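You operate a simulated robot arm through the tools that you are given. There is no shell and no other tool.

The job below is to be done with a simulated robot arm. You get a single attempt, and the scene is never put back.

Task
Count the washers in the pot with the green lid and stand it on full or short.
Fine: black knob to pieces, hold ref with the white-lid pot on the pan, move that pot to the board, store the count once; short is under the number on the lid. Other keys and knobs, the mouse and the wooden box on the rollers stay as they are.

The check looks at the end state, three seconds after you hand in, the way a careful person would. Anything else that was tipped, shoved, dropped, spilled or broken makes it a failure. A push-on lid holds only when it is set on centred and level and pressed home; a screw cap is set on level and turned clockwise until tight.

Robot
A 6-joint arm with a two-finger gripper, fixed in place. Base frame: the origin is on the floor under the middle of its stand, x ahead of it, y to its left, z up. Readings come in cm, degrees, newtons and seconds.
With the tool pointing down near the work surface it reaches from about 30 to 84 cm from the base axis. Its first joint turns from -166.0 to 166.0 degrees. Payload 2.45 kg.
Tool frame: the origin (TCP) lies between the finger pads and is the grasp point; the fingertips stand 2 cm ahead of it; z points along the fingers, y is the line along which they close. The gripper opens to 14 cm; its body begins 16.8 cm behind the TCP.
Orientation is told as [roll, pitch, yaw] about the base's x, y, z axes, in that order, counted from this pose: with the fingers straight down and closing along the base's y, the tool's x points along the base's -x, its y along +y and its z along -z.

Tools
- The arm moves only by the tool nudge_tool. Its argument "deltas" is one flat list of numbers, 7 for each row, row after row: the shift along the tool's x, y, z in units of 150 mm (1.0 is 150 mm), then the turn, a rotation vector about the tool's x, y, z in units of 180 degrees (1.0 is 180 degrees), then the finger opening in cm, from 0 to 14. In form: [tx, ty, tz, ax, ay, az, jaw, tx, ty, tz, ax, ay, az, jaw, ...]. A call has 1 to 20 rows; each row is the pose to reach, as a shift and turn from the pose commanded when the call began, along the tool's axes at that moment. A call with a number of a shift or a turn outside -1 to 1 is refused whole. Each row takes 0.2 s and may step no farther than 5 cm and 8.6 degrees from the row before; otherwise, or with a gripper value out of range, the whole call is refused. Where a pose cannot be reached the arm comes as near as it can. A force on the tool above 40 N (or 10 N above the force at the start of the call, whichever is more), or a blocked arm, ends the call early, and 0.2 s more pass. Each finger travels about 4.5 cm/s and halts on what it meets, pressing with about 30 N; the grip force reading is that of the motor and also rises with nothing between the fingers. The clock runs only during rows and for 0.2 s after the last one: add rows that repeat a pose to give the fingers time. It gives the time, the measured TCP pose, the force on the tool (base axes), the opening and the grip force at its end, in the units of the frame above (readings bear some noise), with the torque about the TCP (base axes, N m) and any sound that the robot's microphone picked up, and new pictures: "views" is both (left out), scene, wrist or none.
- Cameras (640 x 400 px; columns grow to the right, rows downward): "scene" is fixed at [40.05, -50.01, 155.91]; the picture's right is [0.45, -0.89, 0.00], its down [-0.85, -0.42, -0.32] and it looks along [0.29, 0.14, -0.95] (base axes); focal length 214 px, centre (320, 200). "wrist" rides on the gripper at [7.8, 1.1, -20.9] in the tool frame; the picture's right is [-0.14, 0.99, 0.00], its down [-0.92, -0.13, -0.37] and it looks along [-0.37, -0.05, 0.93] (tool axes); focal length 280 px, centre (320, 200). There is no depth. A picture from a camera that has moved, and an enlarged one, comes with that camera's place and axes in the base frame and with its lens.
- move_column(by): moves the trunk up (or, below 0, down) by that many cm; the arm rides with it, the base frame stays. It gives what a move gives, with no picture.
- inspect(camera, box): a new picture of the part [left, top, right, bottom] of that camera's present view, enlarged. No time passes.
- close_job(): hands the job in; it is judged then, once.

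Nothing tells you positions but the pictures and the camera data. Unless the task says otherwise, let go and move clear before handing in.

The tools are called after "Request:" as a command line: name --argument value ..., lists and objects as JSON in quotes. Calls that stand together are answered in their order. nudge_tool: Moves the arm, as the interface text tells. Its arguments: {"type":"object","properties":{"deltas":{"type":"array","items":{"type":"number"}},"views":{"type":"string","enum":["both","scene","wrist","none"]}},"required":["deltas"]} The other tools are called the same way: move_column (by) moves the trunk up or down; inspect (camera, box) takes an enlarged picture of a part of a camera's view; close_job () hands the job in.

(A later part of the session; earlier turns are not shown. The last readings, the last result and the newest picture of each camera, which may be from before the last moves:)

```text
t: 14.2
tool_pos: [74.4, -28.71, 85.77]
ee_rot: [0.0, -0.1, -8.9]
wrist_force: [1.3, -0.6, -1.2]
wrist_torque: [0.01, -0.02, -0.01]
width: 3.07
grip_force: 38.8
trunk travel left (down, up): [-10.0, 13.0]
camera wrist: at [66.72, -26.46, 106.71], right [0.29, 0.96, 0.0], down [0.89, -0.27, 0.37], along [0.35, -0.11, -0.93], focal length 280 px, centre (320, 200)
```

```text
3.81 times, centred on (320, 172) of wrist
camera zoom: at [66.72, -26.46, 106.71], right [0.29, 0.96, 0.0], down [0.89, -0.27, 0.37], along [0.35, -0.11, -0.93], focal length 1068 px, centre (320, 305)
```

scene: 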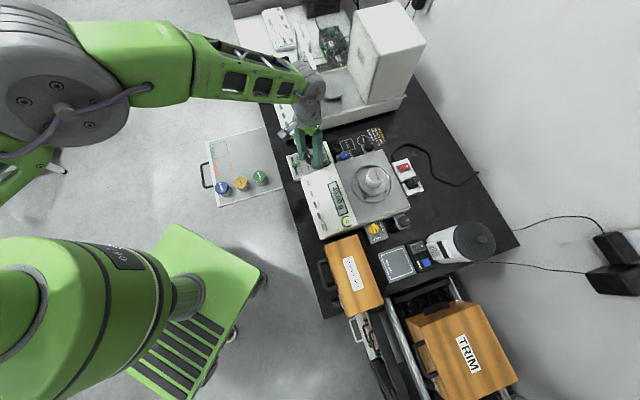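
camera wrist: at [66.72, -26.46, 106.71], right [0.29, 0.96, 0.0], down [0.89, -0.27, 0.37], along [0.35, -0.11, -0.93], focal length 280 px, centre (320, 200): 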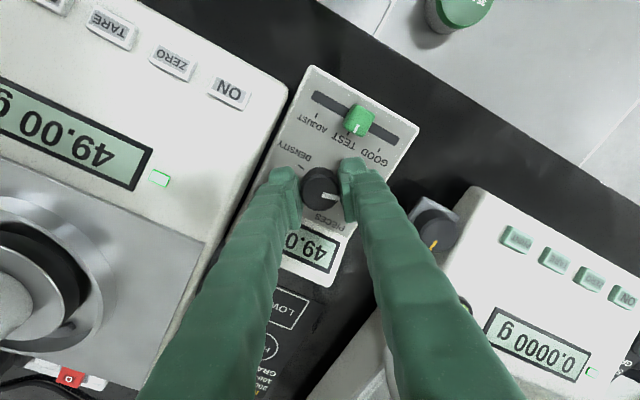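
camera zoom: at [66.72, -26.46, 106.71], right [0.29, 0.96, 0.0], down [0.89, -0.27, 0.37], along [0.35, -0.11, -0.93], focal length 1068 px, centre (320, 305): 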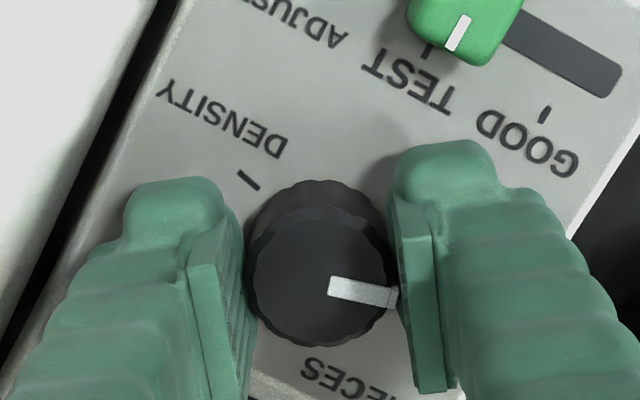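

The knob is held firmly (3.07 cm, balanced forces). Now I'll turn it about 71° clockwise.

Request:
nudge_tool --deltas '[0, 0, 0, 0, 0, 0.044, 2.5, 0, 0, 0, 0, 0, 0.088, 2.5, 0, 0, 0, 0, 0, 0.132, 2.5, 0, 0, 0, 0, 0, 0.176, 2.5, 0, 0, 0, 0, 0, 0.22, 2.5, 0, 0, 0, 0, 0, 0.264, 2.5, 0, 0, 0, 0, 0, 0.308, 2.5, 0, 0, 0, 0, 0, 0.352, 2.5, 0, 0, 0, 0, 0, 0.394, 2.5, 0, 0, 0, 0, 0, 0.394, 2.5]' --views "both"

Request:
inspect --camera "wrist" --box '[240, 120, 400, 225]'

Request:
inspect --camera "wrist" --box '[120, 0, 440, 200]'

Request:
inspect --camera "scene" --box '[280, 120, 370, 230]'

```text
t: 16.4
tool_pos: [74.17, -28.81, 85.82]
ee_rot: [-0.1, 0.2, -79.9]
wrist_force: [-5.5, -2.7, -10.6]
wrist_torque: [-0.13, -0.04, -0.01]
width: 3.03
grip_force: 44.6
trunk travel left (down, up): [-10.0, 13.0]
camera wrist: at [73.98, -20.92, 106.73], right [1.0, 0.04, 0.0], down [0.04, -0.93, 0.37], along [0.01, -0.37, -0.93], focal length 280 px, centre (320, 200)
```

scene: 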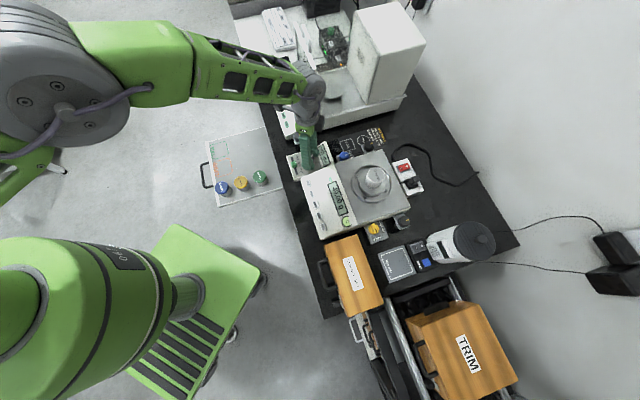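
wrist: 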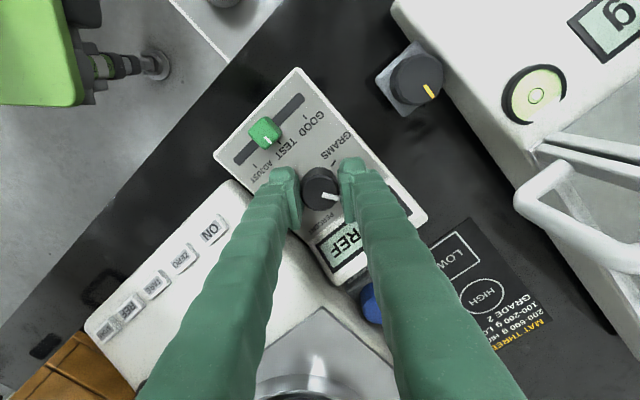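

```text
3.81 times, centred on (320, 172) of wrist
camera zoom: at [73.98, -20.92, 106.73], right [1.0, 0.04, 0.0], down [0.04, -0.93, 0.37], along [0.01, -0.37, -0.93], focal length 1068 px, centre (320, 305)
```

zoom: 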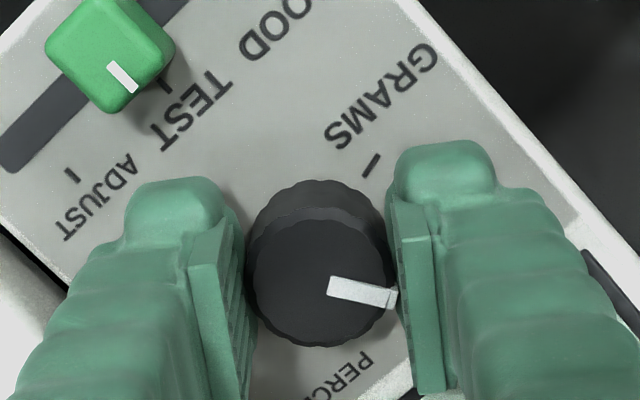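

```text
2.00 times, centred on (280, 100) of wrist
camera zoom: at [73.98, -20.92, 106.73], right [1.0, 0.04, 0.0], down [0.04, -0.93, 0.37], along [0.01, -0.37, -0.93], focal length 561 px, centre (400, 400)
```

zoom: 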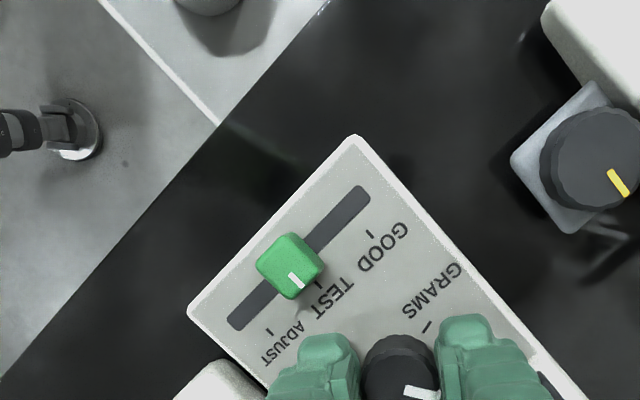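

```text
3.64 times, centred on (325, 175) of scene
camera zoom: at [40.05, -50.01, 155.91], right [0.45, -0.89, 0.0], down [-0.85, -0.42, -0.32], along [0.29, 0.14, -0.95], focal length 780 px, centre (302, 291)
```

zoom: 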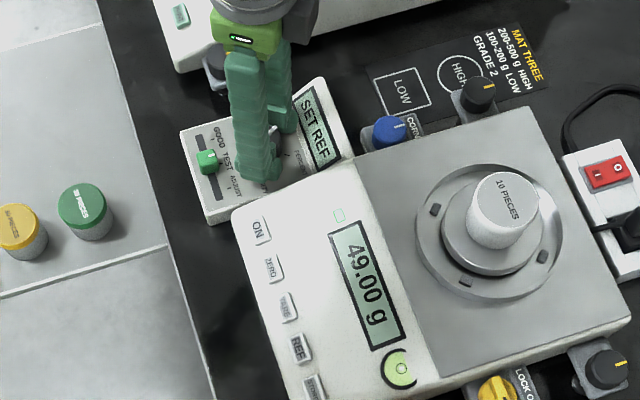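

The remote display now shows "SET REF", so the knob is at PIECES. I'll open just enough to let go and rise straight up.

Request:
nudge_tool --deltas '[0, 0, 0, 0, 0, 0, 4.2, 0, 0, 0, 0, 0, 0, 4.2, 0, 0, -0.1, 0, 0, 0, 4.2, 0, 0, -0.35, 0, 0, 0, 4.2, 0, 0, -0.65, 0, 0, 0, 4.2, 0, 0, -0.95, 0, 0, 0, 4.2]' --views "both"

Request:
inspect --camera "wrist" --box '[180, 60, 420, 220]'

Request:
inspect --camera "scene" --box '[270, 120, 430, 240]'

```text
t: 17.8
tool_pos: [74.37, -28.99, 100.11]
ee_rot: [0.0, 0.0, -80.0]
wrist_force: [0.1, -0.3, 0.6]
wrist_torque: [0.03, 0.03, 0.04]
width: 4.22
grip_force: 0.0
trunk travel left (down, up): [-10.0, 13.0]
camera wrist: at [73.98, -21.05, 121.12], right [1.0, 0.04, 0.0], down [0.04, -0.93, 0.37], along [0.01, -0.37, -0.93], focal length 280 px, centre (320, 200)
```

scene: 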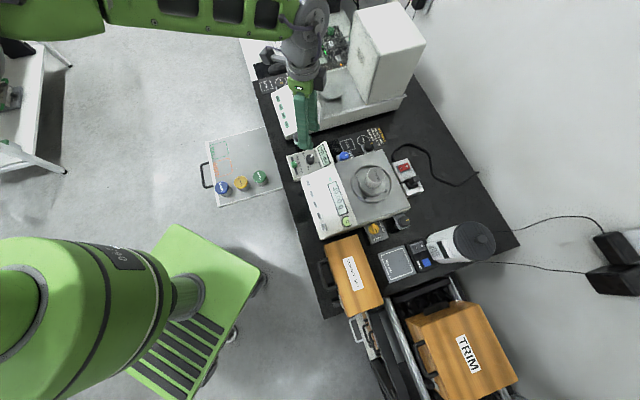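
wrist: 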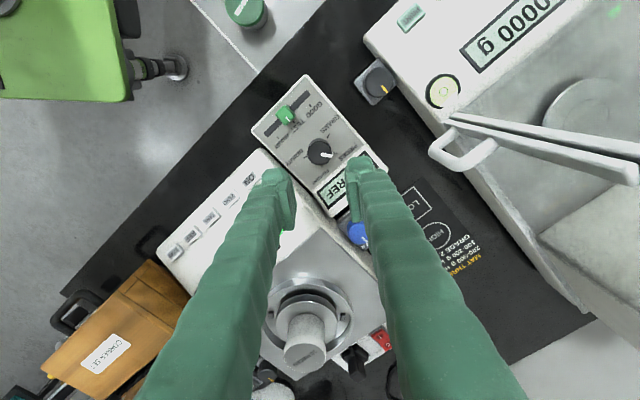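

```text
2.50 times, centred on (300, 140) of wrist
camera zoom: at [73.98, -21.05, 121.12], right [1.0, 0.04, 0.0], down [0.04, -0.93, 0.37], along [0.01, -0.37, -0.93], focal length 701 px, centre (370, 350)
```

zoom: 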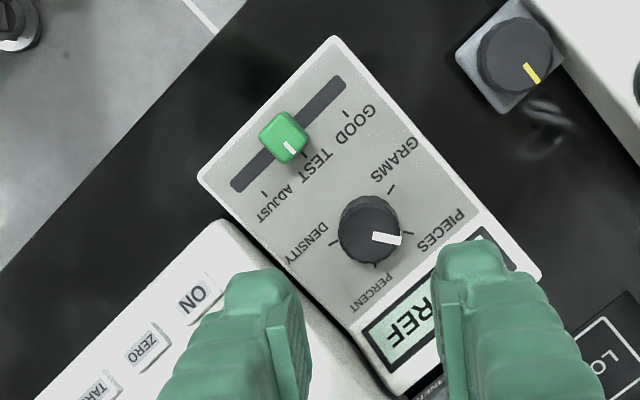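

```text
3.33 times, centred on (350, 180) of scene
camera zoom: at [40.05, -50.01, 155.91], right [0.45, -0.89, 0.0], down [-0.85, -0.42, -0.32], along [0.29, 0.14, -0.95], focal length 715 px, centre (220, 267)
```

zoom: 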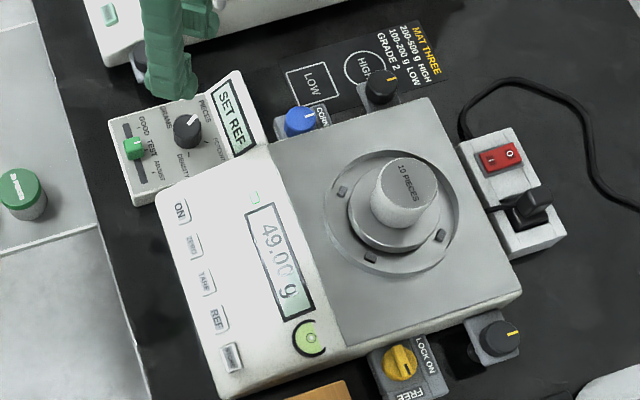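

The knob pointer is on the PIECES tick and the box reads "SET REF". Next I'll close the fingers and move over the REF key with the tool turned to yaw 45°, so the closed fingertips lie across the key row.

Request:
nudge_tool --deltas '[-0.036, -0.087, 0, 0, 0, -0.043, 2, -0.072, -0.174, 0, 0, 0, -0.086, 0, -0.108, -0.261, 0, 0, 0, -0.129, 0, -0.144, -0.348, 0, 0, 0, -0.172, 0, -0.18, -0.435, 0, 0, 0, -0.215, 0, -0.215, -0.521, 0, 0, 0, -0.258, 0, -0.251, -0.608, 0, 0, 0, -0.301, 0, -0.287, -0.695, 0, 0, 0, -0.344, 0]' --views "none"

Request:
nudge_tool --deltas '[0.06, -0.072, 0, 0, 0, -0.04375, 0, 0.12, -0.145, 0, 0, 0, -0.0875, 0, 0.18, -0.217, 0, 0, 0, -0.13125, 0, 0.239, -0.29, 0, 0, 0, -0.175, 0, 0.299, -0.362, 0, 0, 0, -0.21875, 0, 0.359, -0.434, 0, 0, 0, -0.2625, 0, 0.418, -0.507, 0, 0, 0, -0.30625, 0, 0.478, -0.579, 0, 0, 0, -0.35, 0]' --views "both"

Request:
inspect --camera "wrist" --box '[220, 60, 420, 220]'

Request:
inspect --camera "scene" --box '[270, 120, 430, 260]'

```text
t: 19.6
tool_pos: [64.65, -34.92, 100.2]
ee_rot: [0.0, 0.0, -17.7]
wrist_force: [0.4, -0.3, 0.3]
wrist_torque: [-0.01, 0.01, -0.04]
width: 0.02
grip_force: 29.9
trunk travel left (down, up): [-10.0, 13.0]
```

```text
t: 21.4
tool_pos: [55.31, -40.98, 100.04]
ee_rot: [-0.1, 0.1, 45.1]
wrist_force: [1.3, -0.6, 0.3]
wrist_torque: [0.0, 0.01, -0.03]
width: 0.02
grip_force: 29.5
trunk travel left (down, up): [-10.0, 13.0]
camera wrist: at [48.97, -45.69, 121.03], right [-0.61, 0.8, 0.0], down [0.74, 0.56, 0.37], along [0.29, 0.22, -0.93], focal length 280 px, centre (320, 200)
```

scene: 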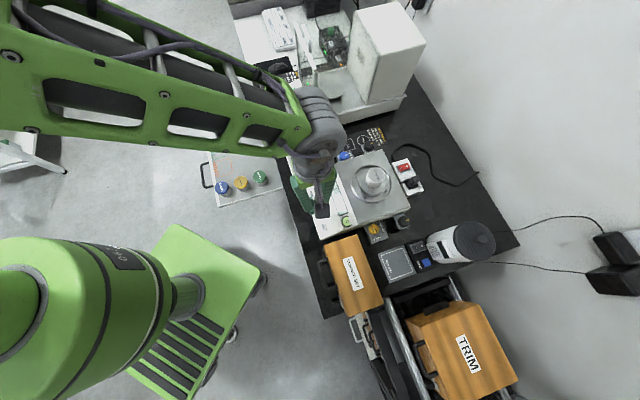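
wrist: 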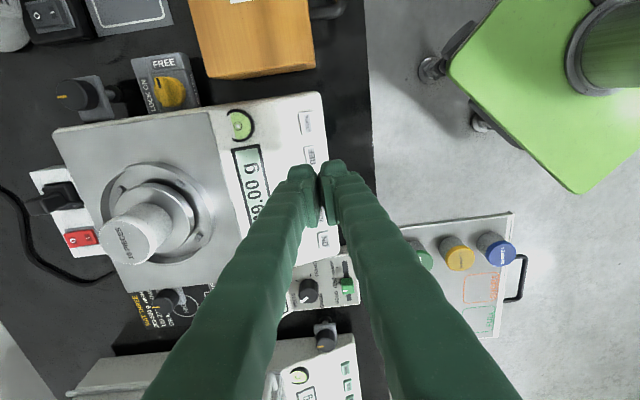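

```text
2.50 times, centred on (320, 140) of wrist
camera zoom: at [48.97, -45.69, 121.03], right [-0.61, 0.8, 0.0], down [0.74, 0.56, 0.37], along [0.29, 0.22, -0.93], focal length 701 px, centre (320, 350)
```

zoom: 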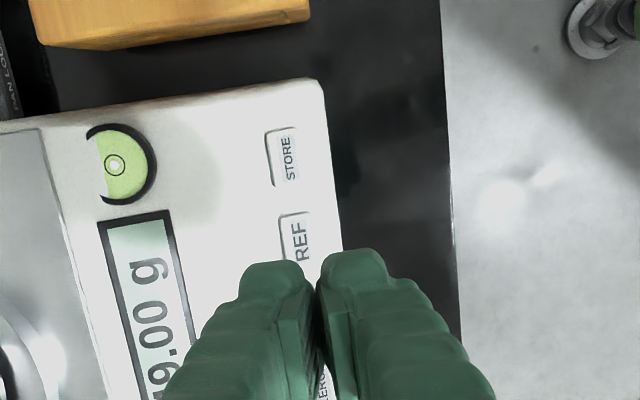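

```text
2.86 times, centred on (350, 190) of scene
camera zoom: at [40.05, -50.01, 155.91], right [0.45, -0.89, 0.0], down [-0.85, -0.42, -0.32], along [0.29, 0.14, -0.95], focal length 613 px, centre (234, 229)
```

zoom: 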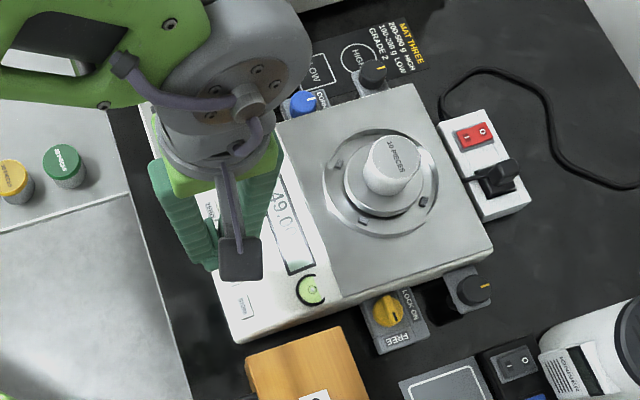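

The closed fingertips hang just over the REF key, which I place at about (56.2, -41.8, 84.5). I'll tilt the tool 15° so only the inner fingertip leads, and come down to a few centimetres above the key.

Request:
nudge_tool --deltas '[-0.003, -0.024, 0.25, -0.0417, 0, 0, 0, -0.003, -0.024, 0.5, -0.0833, 0, 0, 0, -0.003, -0.024, 0.667, -0.0833, 0, 0, 0]' --views "both"

Request:
inspect --camera "wrist" --box '[220, 100, 420, 220]'

Request:
inspect --camera "scene" --box '[270, 150, 390, 250]'

```text
t: 22.2
tool_pos: [55.62, -41.07, 90.21]
ee_rot: [15.0, -0.1, 45.1]
wrist_force: [0.2, -0.2, -0.1]
wrist_torque: [-0.01, 0.01, -0.02]
width: 0.0
grip_force: 29.8
trunk travel left (down, up): [-10.0, 13.0]
camera wrist: at [53.12, -49.68, 110.63], right [-0.58, 0.77, 0.26], down [0.81, 0.5, 0.32], along [0.12, 0.39, -0.91], focal length 280 px, centre (320, 200)
```

scene: 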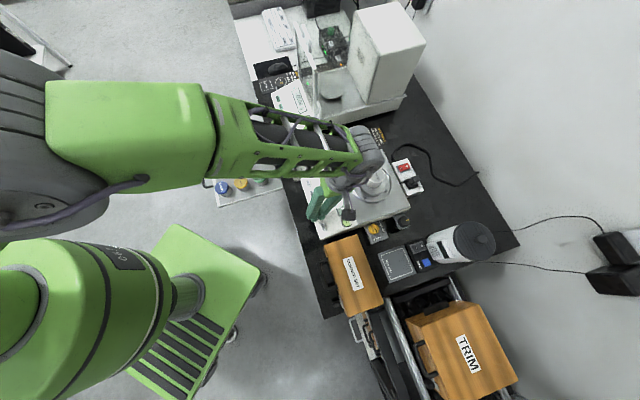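
wrist: 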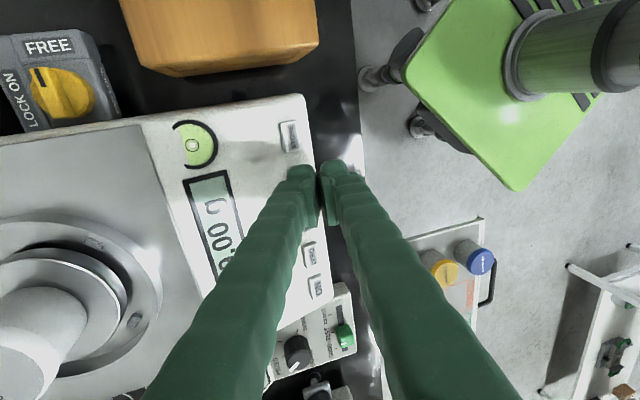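

```text
3.20 times, centred on (320, 160) of wrist
camera zoom: at [53.12, -49.68, 110.63], right [-0.58, 0.77, 0.26], down [0.81, 0.5, 0.32], along [0.12, 0.39, -0.91], focal length 897 px, centre (320, 328)
```

zoom: 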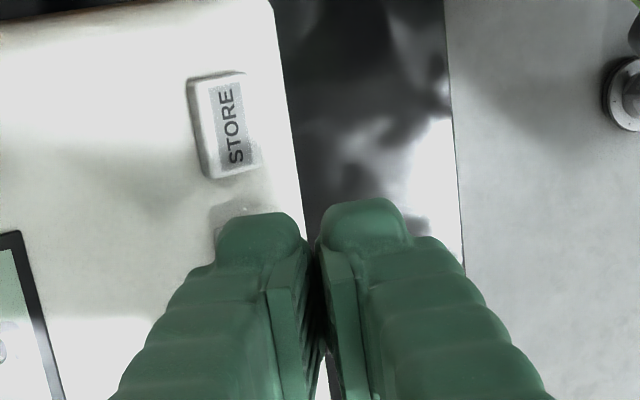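

```text
4.00 times, centred on (330, 200) of scene
camera zoom: at [40.05, -50.01, 155.91], right [0.45, -0.89, 0.0], down [-0.85, -0.42, -0.32], along [0.29, 0.14, -0.95], focal length 858 px, centre (280, 200)
```

zoom: 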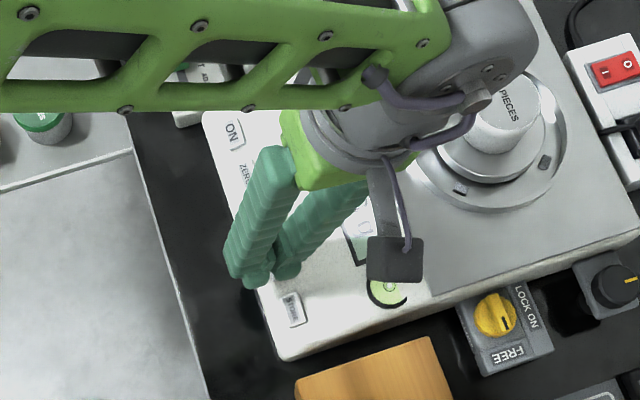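

The leading fingertip is lined up with the REF key in both directions, about 3 cm above it. I'll go straight down in small steps and feel for contact.

Request:
nudge_tool --deltas '[0, -0.0173, 0.0644, 0, 0, 0, 0, 0, -0.0345, 0.1288, 0, 0, 0, 0, 0, -0.0397, 0.1481, 0, 0, 0, 0, 0, -0.0449, 0.1674, 0, 0, 0, 0]' --views "both"

Request:
inspect --camera "wrist" --box '[220, 100, 420, 220]'

Request:
inspect --camera "scene" --box '[290, 170, 370, 240]'

```text
t: 23.2
tool_pos: [55.68, -41.16, 87.58]
ee_rot: [15.1, 0.0, 45.1]
wrist_force: [-0.8, 0.3, -0.6]
wrist_torque: [0.0, 0.01, 0.0]
width: 0.0
grip_force: 29.6
trunk travel left (down, up): [-10.0, 13.0]
camera wrist: at [53.1, -49.68, 108.01], right [-0.58, 0.77, 0.26], down [0.81, 0.5, 0.32], along [0.12, 0.39, -0.91], focal length 280 px, centre (320, 200)
```

scene: 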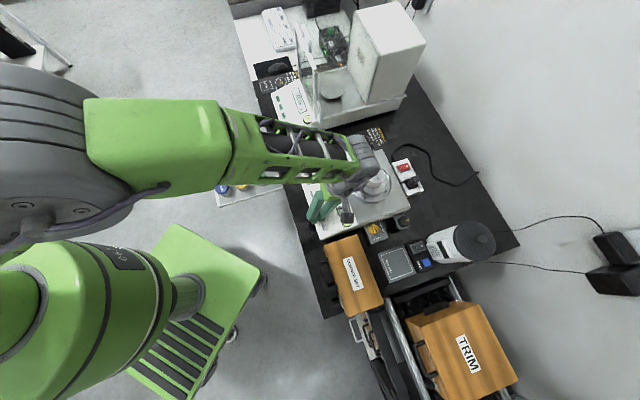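
wrist: 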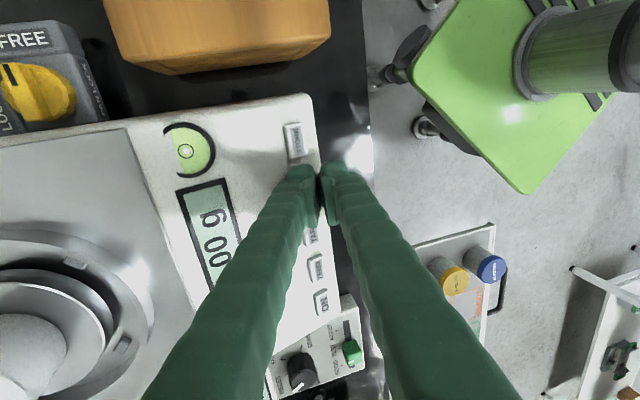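

```text
3.20 times, centred on (320, 160) of wrist
camera zoom: at [53.1, -49.68, 108.01], right [-0.58, 0.77, 0.26], down [0.81, 0.5, 0.32], along [0.12, 0.39, -0.91], focal length 897 px, centre (320, 328)
```

zoom: 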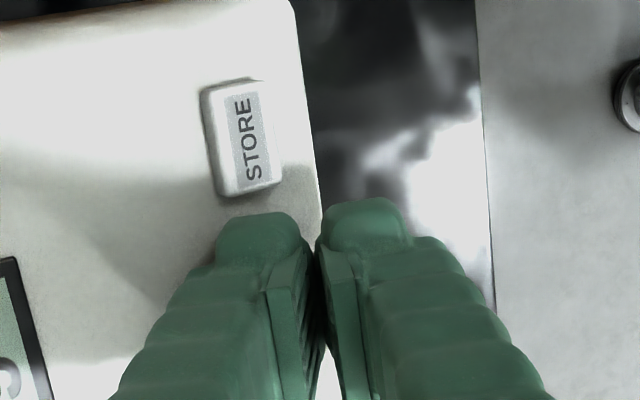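

```text
5.71 times, centred on (330, 205) of scene
camera zoom: at [40.05, -50.01, 155.91], right [0.45, -0.89, 0.0], down [-0.85, -0.42, -0.32], along [0.29, 0.14, -0.95], focal length 1226 px, centre (263, 171)
```

zoom: 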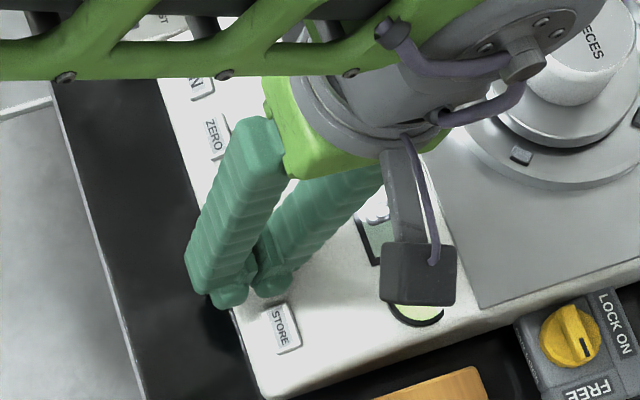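

The fingertip is squarely over REF with about half a centimetre to STORE on one side and TARE on the other. I'll keep stepping down gently.

Request:
nudge_tool --deltas '[0, -0.0043, 0.0161, 0, 0, 0, 0, 0, -0.0086, 0.0322, 0, 0, 0, 0, 0, -0.013, 0.0483, 0, 0, 0, 0]' --views "scene"

```text
t: 24.0
tool_pos: [55.64, -41.03, 86.98]
ee_rot: [14.9, -0.1, 45.1]
wrist_force: [1.5, 0.2, 11.2]
wrist_torque: [-0.08, -0.06, 0.01]
width: 0.0
grip_force: 29.5
trunk travel left (down, up): [-10.0, 13.0]
heard: click
```

scene: 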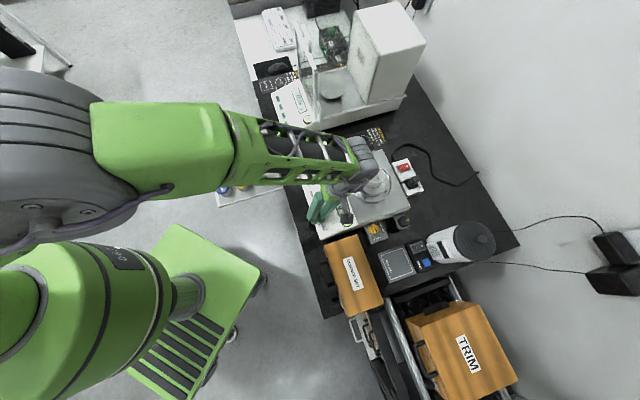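

A click was heard at 11 N: REF is down. I'll hold it there for two seconds and listen.

Request:
nudge_tool --deltas '[0, 0, 0, 0, 0, 0, 0, 0, 0, 0, 0, 0, 0, 0, 0, 0, 0, 0, 0, 0, 0, 0, 0, 0, 0, 0, 0, 0, 0, 0, 0, 0, 0, 0, 0, 0, 0, 0, 0, 0, 0, 0, 0, 0, 0, 0, 0, 0, 0, 0, 0, 0, 0, 0, 0, 0, 0, 0, 0, 0, 0, 0, 0, 0, 0, 0, 0, 0, 0, 0]' --views "both"

Request:
inspect --camera "wrist" --box '[150, 100, 370, 400]'

Request:
inspect --camera "scene" --box '[290, 120, 390, 240]'

```text
t: 26.2
tool_pos: [55.56, -41.01, 86.91]
ee_rot: [14.9, 0.1, 45.1]
wrist_force: [1.0, 0.5, 12.5]
wrist_torque: [-0.11, -0.08, 0.04]
width: 0.01
grip_force: 29.4
trunk travel left (down, up): [-10.0, 13.0]
camera wrist: at [53.02, -49.64, 107.39], right [-0.58, 0.77, 0.26], down [0.81, 0.5, 0.32], along [0.12, 0.39, -0.91], focal length 280 px, centre (320, 200)
```

scene: 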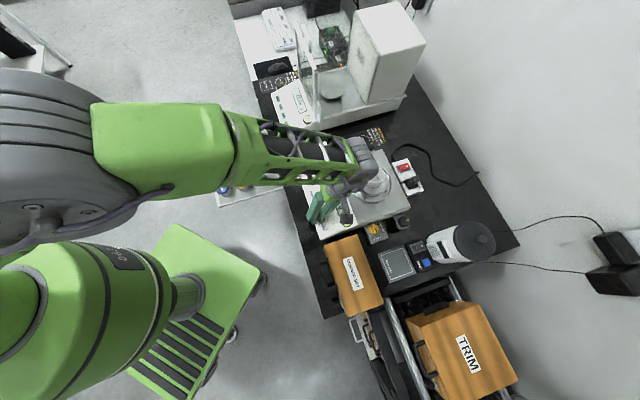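
wrist: 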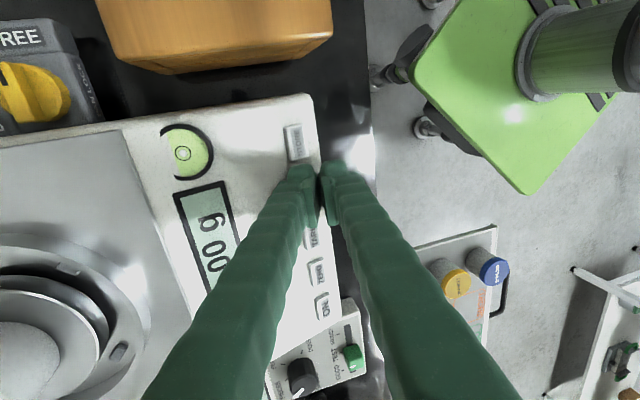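

```text
1.33 times, centred on (260, 250) of wrist
camera zoom: at [53.02, -49.64, 107.39], right [-0.58, 0.77, 0.26], down [0.81, 0.5, 0.32], along [0.12, 0.39, -0.91], focal length 374 px, centre (400, 133)
```

zoom: 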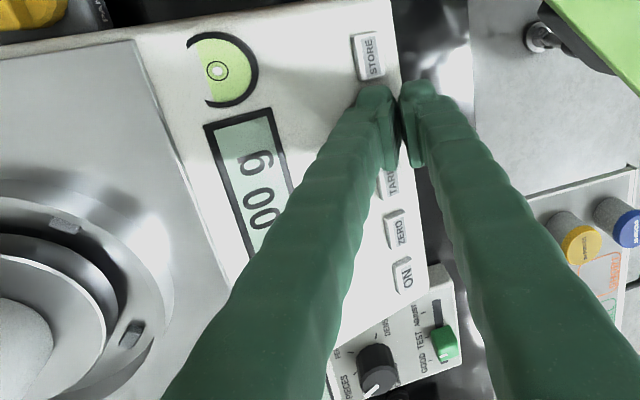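

```text
3.33 times, centred on (340, 180) of scene
camera zoom: at [40.05, -50.01, 155.91], right [0.45, -0.89, 0.0], down [-0.85, -0.42, -0.32], along [0.29, 0.14, -0.95], focal length 715 px, centre (253, 267)
```

zoom: 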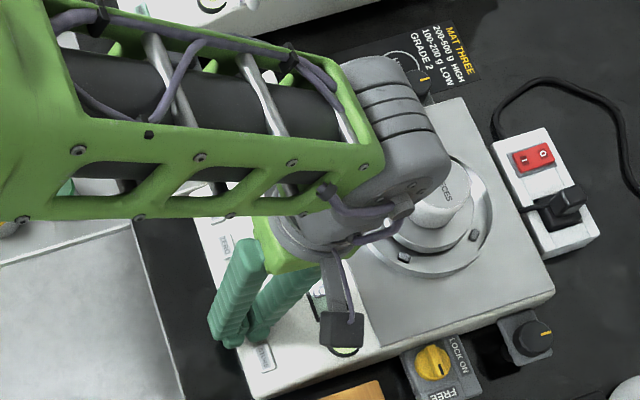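

No further sound so far, and the remote display is hidden behind the arm. I'll hold another couple of seconds to be sure.

Request:
nudge_tool --deltas '[0, 0, 0, 0, 0, 0, 0, 0, 0, 0, 0, 0, 0, 0, 0, 0, 0, 0, 0, 0, 0, 0, 0, 0, 0, 0, 0, 0, 0, 0, 0, 0, 0, 0, 0, 0, 0, 0, 0, 0, 0, 0, 0, 0, 0, 0, 0, 0, 0, 0, 0, 0, 0, 0, 0, 0]' --views "none"

Request:
nudge_tool --deltas '[0, 0.0086, -0.0322, 0, 0, 0, 0, 0, 0.0345, -0.1288, 0, 0, 0, 0, 0, 0.1, -0.37, 0, 0, 0, 0, 0, 0.18, -0.66, 0, 0, 0, 0]' --views "both"

Request:
inspect --camera "wrist" --box '[150, 60, 370, 400]'

Request:
inspect --camera "scene" --box '[290, 120, 390, 240]'

```text
t: 28.0
tool_pos: [55.51, -41.07, 86.85]
ee_rot: [14.9, 0.0, 45.1]
wrist_force: [-2.1, 0.9, 10.2]
wrist_torque: [-0.05, -0.04, -0.03]
width: 0.0
grip_force: 28.9
trunk travel left (down, up): [-10.0, 13.0]
```

```text
t: 29.0
tool_pos: [55.53, -41.12, 97.13]
ee_rot: [15.0, -0.1, 45.0]
wrist_force: [-0.3, 0.3, 0.3]
wrist_torque: [-0.02, -0.02, 0.01]
width: 0.0
grip_force: 29.8
trunk travel left (down, up): [-10.0, 13.0]
camera wrist: at [52.96, -49.69, 117.63], right [-0.58, 0.77, 0.26], down [0.81, 0.5, 0.32], along [0.12, 0.39, -0.91], focal length 280 px, centre (320, 200)
```

scene: 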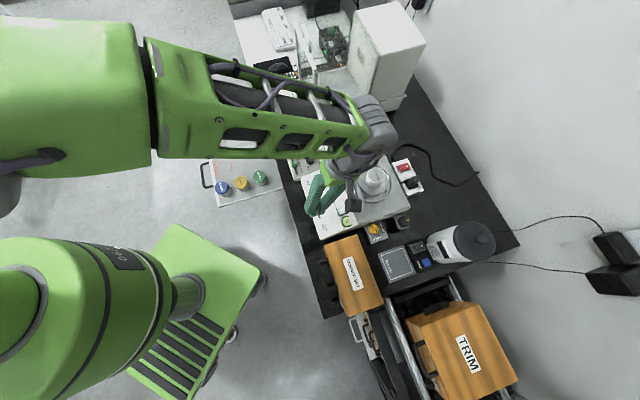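
wrist: 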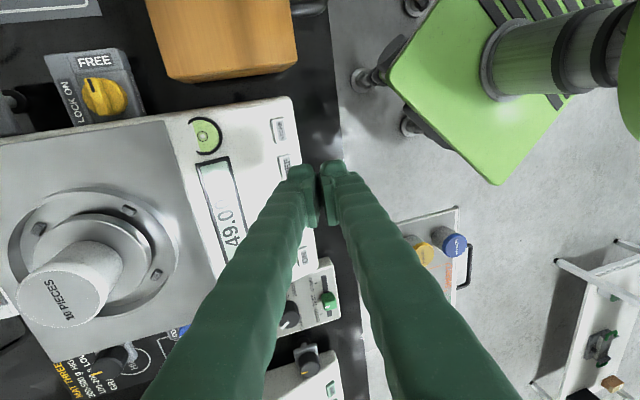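

```text
1.18 times, centred on (260, 230) of wrist
camera zoom: at [52.96, -49.69, 117.63], right [-0.58, 0.77, 0.26], down [0.81, 0.5, 0.32], along [0.12, 0.39, -0.91], focal length 330 px, centre (391, 165)
```

zoom: 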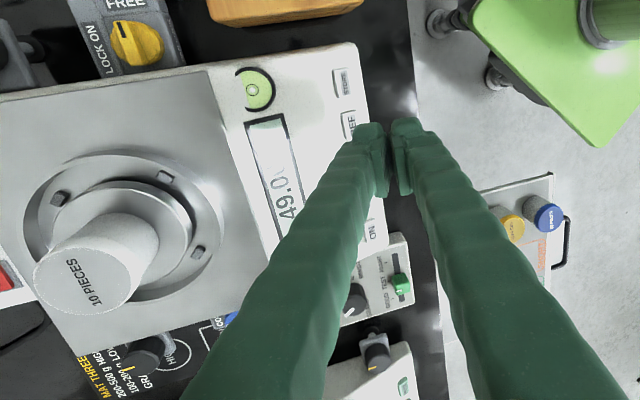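

```text
3.33 times, centred on (340, 180) of scene
camera zoom: at [40.05, -50.01, 155.91], right [0.45, -0.89, 0.0], down [-0.85, -0.42, -0.32], along [0.29, 0.14, -0.95], focal length 715 px, centre (253, 267)
```

zoom: 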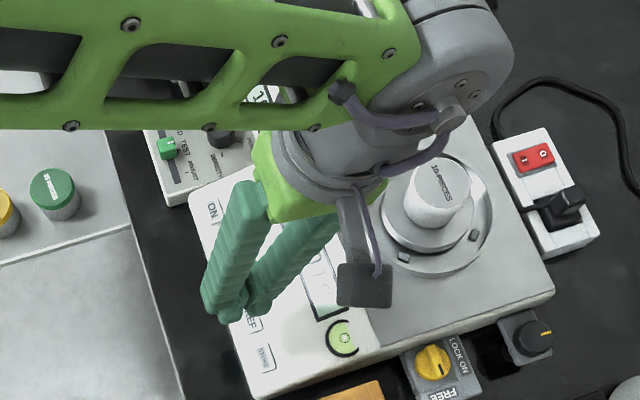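

REF has been held about four seconds and released; the remote display is still mostly behind the arm. I'll straighten the tool, rise, and turn to yaw about -36° to look at the displays and the white-lid pot.

Request:
nudge_tool --deltas '[0, 0.069, -0.258, 0.0417, 0, 0, 0, 0, 0.138, -0.515, 0.0833, 0, 0, 2, 0, 0.207, -0.773, 0.0833, 0, 0, 4]' --views "none"

Request:
nudge_tool --deltas '[0, 0, 0, 0, 0, 0.045, 6, 0, 0, 0, 0, 0, 0.09, 8, 0, 0, 0, 0, 0, 0.135, 10, 0, 0, 0, 0, 0, 0.18, 10, 0, 0, 0, 0, 0, 0.225, 10, 0, 0, 0, 0, 0, 0.27, 10, 0, 0, 0, 0, 0, 0.315, 10, 0, 0, 0, 0, 0, 0.36, 10, 0, 0, 0, 0, 0, 0.405, 10, 0, 0, 0, 0, 0, 0.45, 10]' --views "both"

Request:
inspect --camera "scene" --box '[280, 120, 420, 240]'

Request:
inspect --camera "wrist" --box '[180, 80, 480, 280]'

```text
t: 29.8
tool_pos: [55.69, -41.16, 109.04]
ee_rot: [0.0, -0.1, 45.2]
wrist_force: [-0.6, 0.0, 0.2]
wrist_torque: [0.03, -0.01, 0.0]
width: 4.02
grip_force: 0.0
trunk travel left (down, up): [-10.0, 13.0]
```

```text
t: 32.0
tool_pos: [55.58, -41.16, 109.14]
ee_rot: [0.0, 0.0, -36.1]
wrist_force: [0.4, -0.7, -0.6]
wrist_torque: [-0.03, 0.02, 0.02]
width: 10.0
grip_force: 0.0
trunk travel left (down, up): [-10.0, 13.0]
camera wrist: at [49.81, -35.54, 129.93], right [0.69, 0.72, 0.0], down [0.67, -0.65, 0.37], along [0.27, -0.26, -0.93], focal length 280 px, centre (320, 200)
```

scene: 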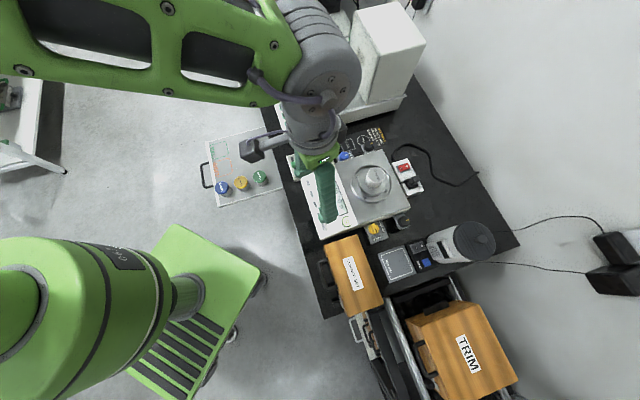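
wrist: 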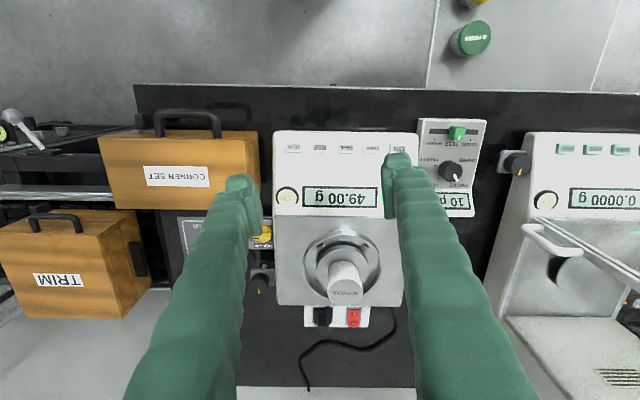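

```text
3.33 times, centred on (350, 180) of scene
camera zoom: at [40.05, -50.01, 155.91], right [0.45, -0.89, 0.0], down [-0.85, -0.42, -0.32], along [0.29, 0.14, -0.95], focal length 715 px, centre (220, 267)
```

zoom: 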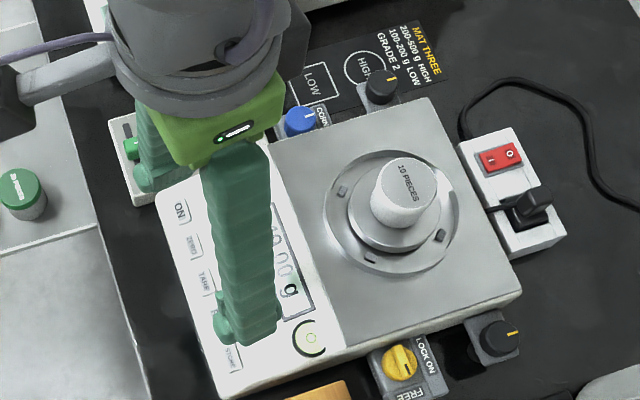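

```text
2.00 times, centred on (330, 180) of wrist
camera zoom: at [49.81, -35.54, 129.93], right [0.69, 0.72, 0.0], down [0.67, -0.65, 0.37], along [0.27, -0.26, -0.93], focal length 561 px, centre (300, 240)
```

zoom: 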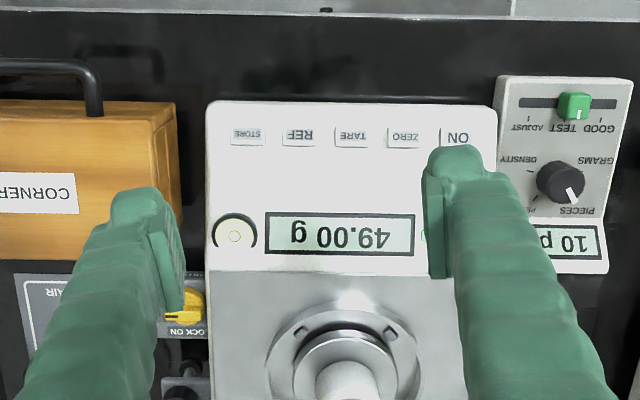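

The remote display now reads "10 p…", so the reference is set. Next is the white-lid pot at about (73.1, -52.7, lid top z 96); I'll move out toward it at height and test the reach.

Request:
nudge_tool --deltas '[-0.3, 0.015, 0, 0, 0, 0, 12, -0.6, 0.03, 0, 0, 0, 0, 12, -0.9, 0.045, 0, 0, 0, 0, 12]' --views "none"

Request:
nudge_tool --deltas '[-0.17, 0.01, 0, 0, 0, 0, 12, -0.34, 0.02, 0, 0, 0, 0, 12, -0.49, 0.02, 0, 0, 0, 0, 12]' --views "both"

Request:
inspect --camera "wrist" --box '[220, 80, 420, 230]'

Request:
inspect --camera "scene" --box '[280, 120, 420, 240]'

```text
t: 32.8
tool_pos: [67.05, -48.38, 109.13]
ee_rot: [0.1, 0.1, -35.9]
wrist_force: [0.3, -0.7, 0.3]
wrist_torque: [0.02, 0.03, -0.02]
width: 12.02
grip_force: 0.0
trunk travel left (down, up): [-10.0, 13.0]
```

```text
t: 33.6
tool_pos: [69.24, -49.44, 108.41]
ee_rot: [0.0, 0.0, -35.9]
wrist_force: [-0.6, 0.1, 0.2]
wrist_torque: [-0.03, 0.02, 0.04]
width: 11.98
grip_force: 0.1
out of reach, approached as far as the arm can: row 2, 3
trunk travel left (down, up): [-10.0, 13.0]
camera wrist: at [63.39, -43.94, 129.32], right [0.69, 0.72, 0.0], down [0.67, -0.64, 0.37], along [0.27, -0.25, -0.93], focal length 280 px, centre (320, 200)
```

scene: 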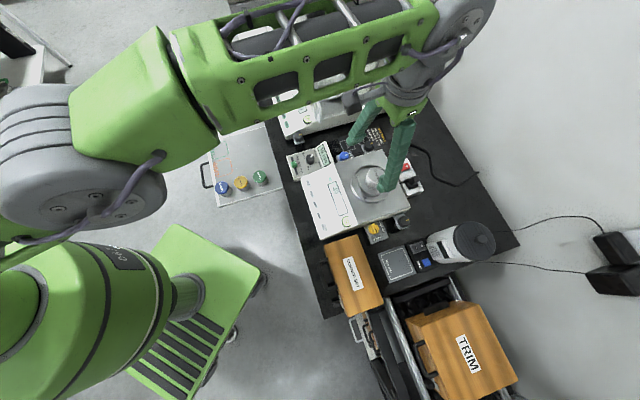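
wrist: 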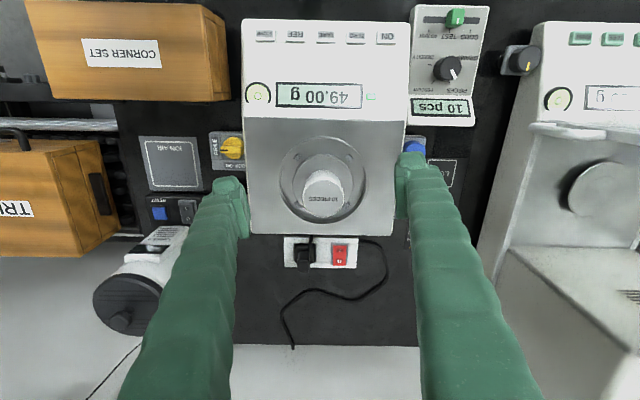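

```text
2.67 times, centred on (320, 155) of wrist
camera zoom: at [63.39, -43.94, 129.32], right [0.69, 0.72, 0.0], down [0.67, -0.64, 0.37], along [0.27, -0.25, -0.93], focal length 748 px, centre (320, 320)
```

zoom: 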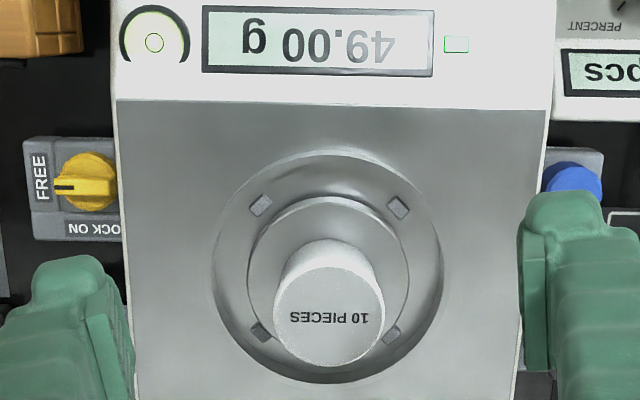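

```text
3.33 times, centred on (350, 180) of scene
camera zoom: at [40.05, -50.01, 155.91], right [0.45, -0.89, 0.0], down [-0.85, -0.42, -0.32], along [0.29, 0.14, -0.95], focal length 715 px, centre (220, 267)
```

zoom: 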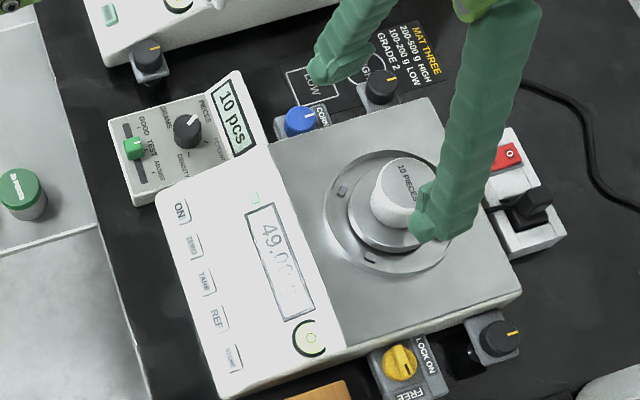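

The remote display shows "10 pcs" clearly. With the tool vertical the arm stops at about 85 cm radius and the pot is at 90 cm, so I'll tilt the fingers outward by about 14° and see where it gets.

Request:
nudge_tool --deltas '[0, 0, 0, 0, -0.04, 0, 10, 0, 0, 0, 0, -0.08, 0, 10, 0, 0, 0, 0, -0.08, 0, 10]' --views "both"

Request:
inspect --camera "wrist" --box '[220, 80, 420, 230]'

```text
t: 34.4
tool_pos: [69.34, -49.55, 108.38]
ee_rot: [0.1, -14.5, -36.0]
wrist_force: [-0.9, -0.1, 0.6]
wrist_torque: [0.06, 0.01, 0.02]
width: 9.99
grip_force: 0.0
trunk travel left (down, up): [-10.0, 13.0]
camera wrist: at [59.42, -41.12, 126.71], right [0.69, 0.72, 0.04], down [0.57, -0.57, 0.59], along [0.44, -0.38, -0.81], focal length 280 px, centre (320, 200)
```

scene: 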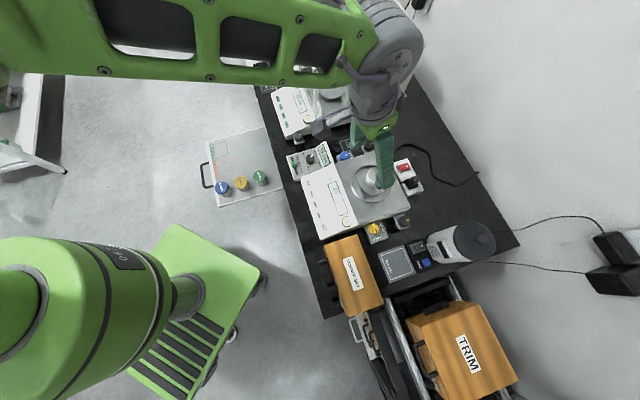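
wrist: 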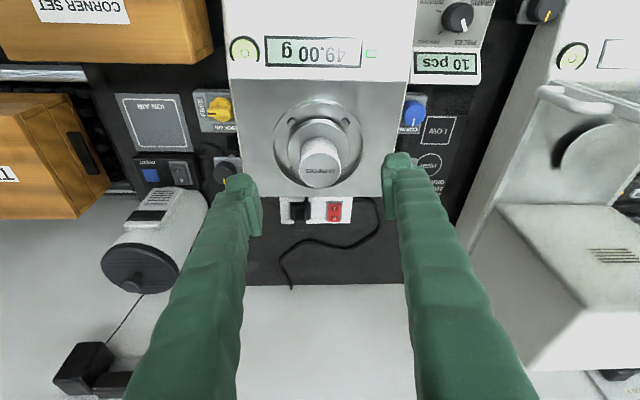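

```text
2.67 times, centred on (320, 155) of wrist
camera zoom: at [59.42, -41.12, 126.71], right [0.69, 0.72, 0.04], down [0.57, -0.57, 0.59], along [0.44, -0.38, -0.81], focal length 748 px, centre (320, 320)
```

zoom: 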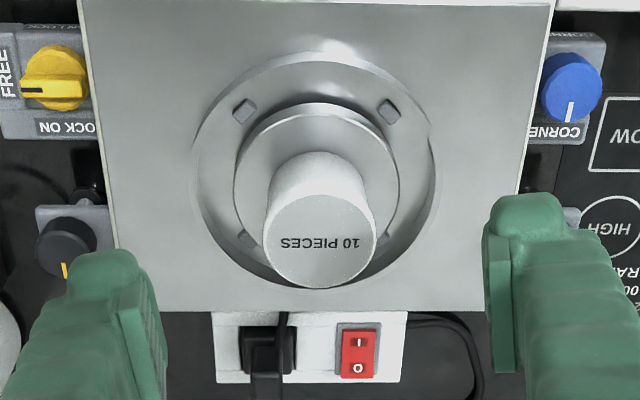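

The tilt works without shifting the grasp point. Now I'll move out over the pot and down to about z 101, fingers straddling it.

Request:
nudge_tool --deltas '[-0.104, -0.007, 0.027, 0, 0, 0, 10, -0.208, -0.015, 0.053, 0, 0, 0, 10, -0.311, -0.022, 0.08, 0, 0, 0, 10, -0.25, -0.022, 0.319, 0, 0, 0, 10, -0.188, -0.022, 0.558, 0, 0, 0, 10]' --views "both"

Request:
inspect --camera "wrist" --box '[220, 80, 420, 230]'

Request:
inspect --camera "scene" --box '[310, 120, 430, 240]'

```text
t: 35.6
tool_pos: [73.05, -52.43, 101.03]
ee_rot: [0.0, -14.4, -36.0]
wrist_force: [-0.1, -1.2, -0.2]
wrist_torque: [0.03, 0.03, 0.0]
width: 10.0
grip_force: 0.1
trunk travel left (down, up): [-10.0, 13.0]
camera wrist: at [63.19, -44.04, 119.24], right [0.69, 0.72, 0.03], down [0.57, -0.57, 0.59], along [0.44, -0.38, -0.81], focal length 280 px, centre (320, 200)
```

scene: 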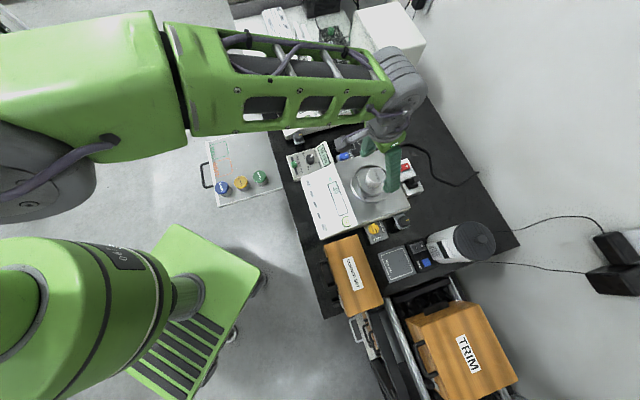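
wrist: 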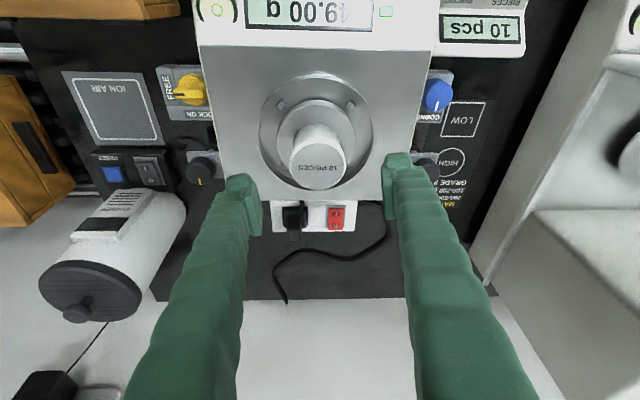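

```text
2.67 times, centred on (320, 155) of wrist
camera zoom: at [63.19, -44.04, 119.24], right [0.69, 0.72, 0.03], down [0.57, -0.57, 0.59], along [0.44, -0.38, -0.81], focal length 748 px, centre (320, 320)
```

zoom: 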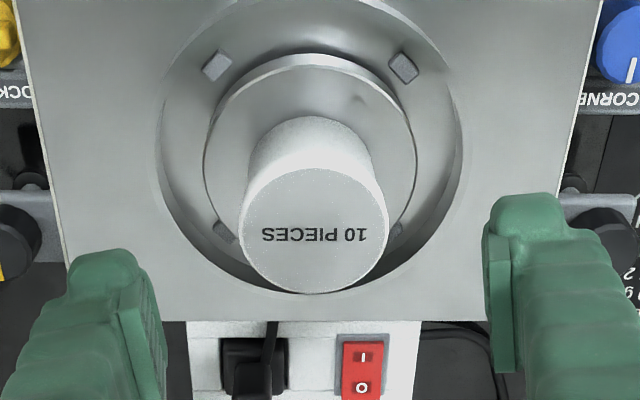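

```text
3.33 times, centred on (370, 180) of scene
camera zoom: at [40.05, -50.01, 155.91], right [0.45, -0.89, 0.0], down [-0.85, -0.42, -0.32], along [0.29, 0.14, -0.95], focal length 715 px, centre (153, 267)
```

zoom: 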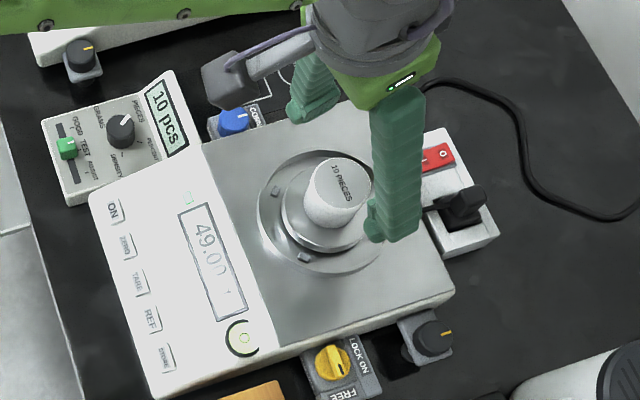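

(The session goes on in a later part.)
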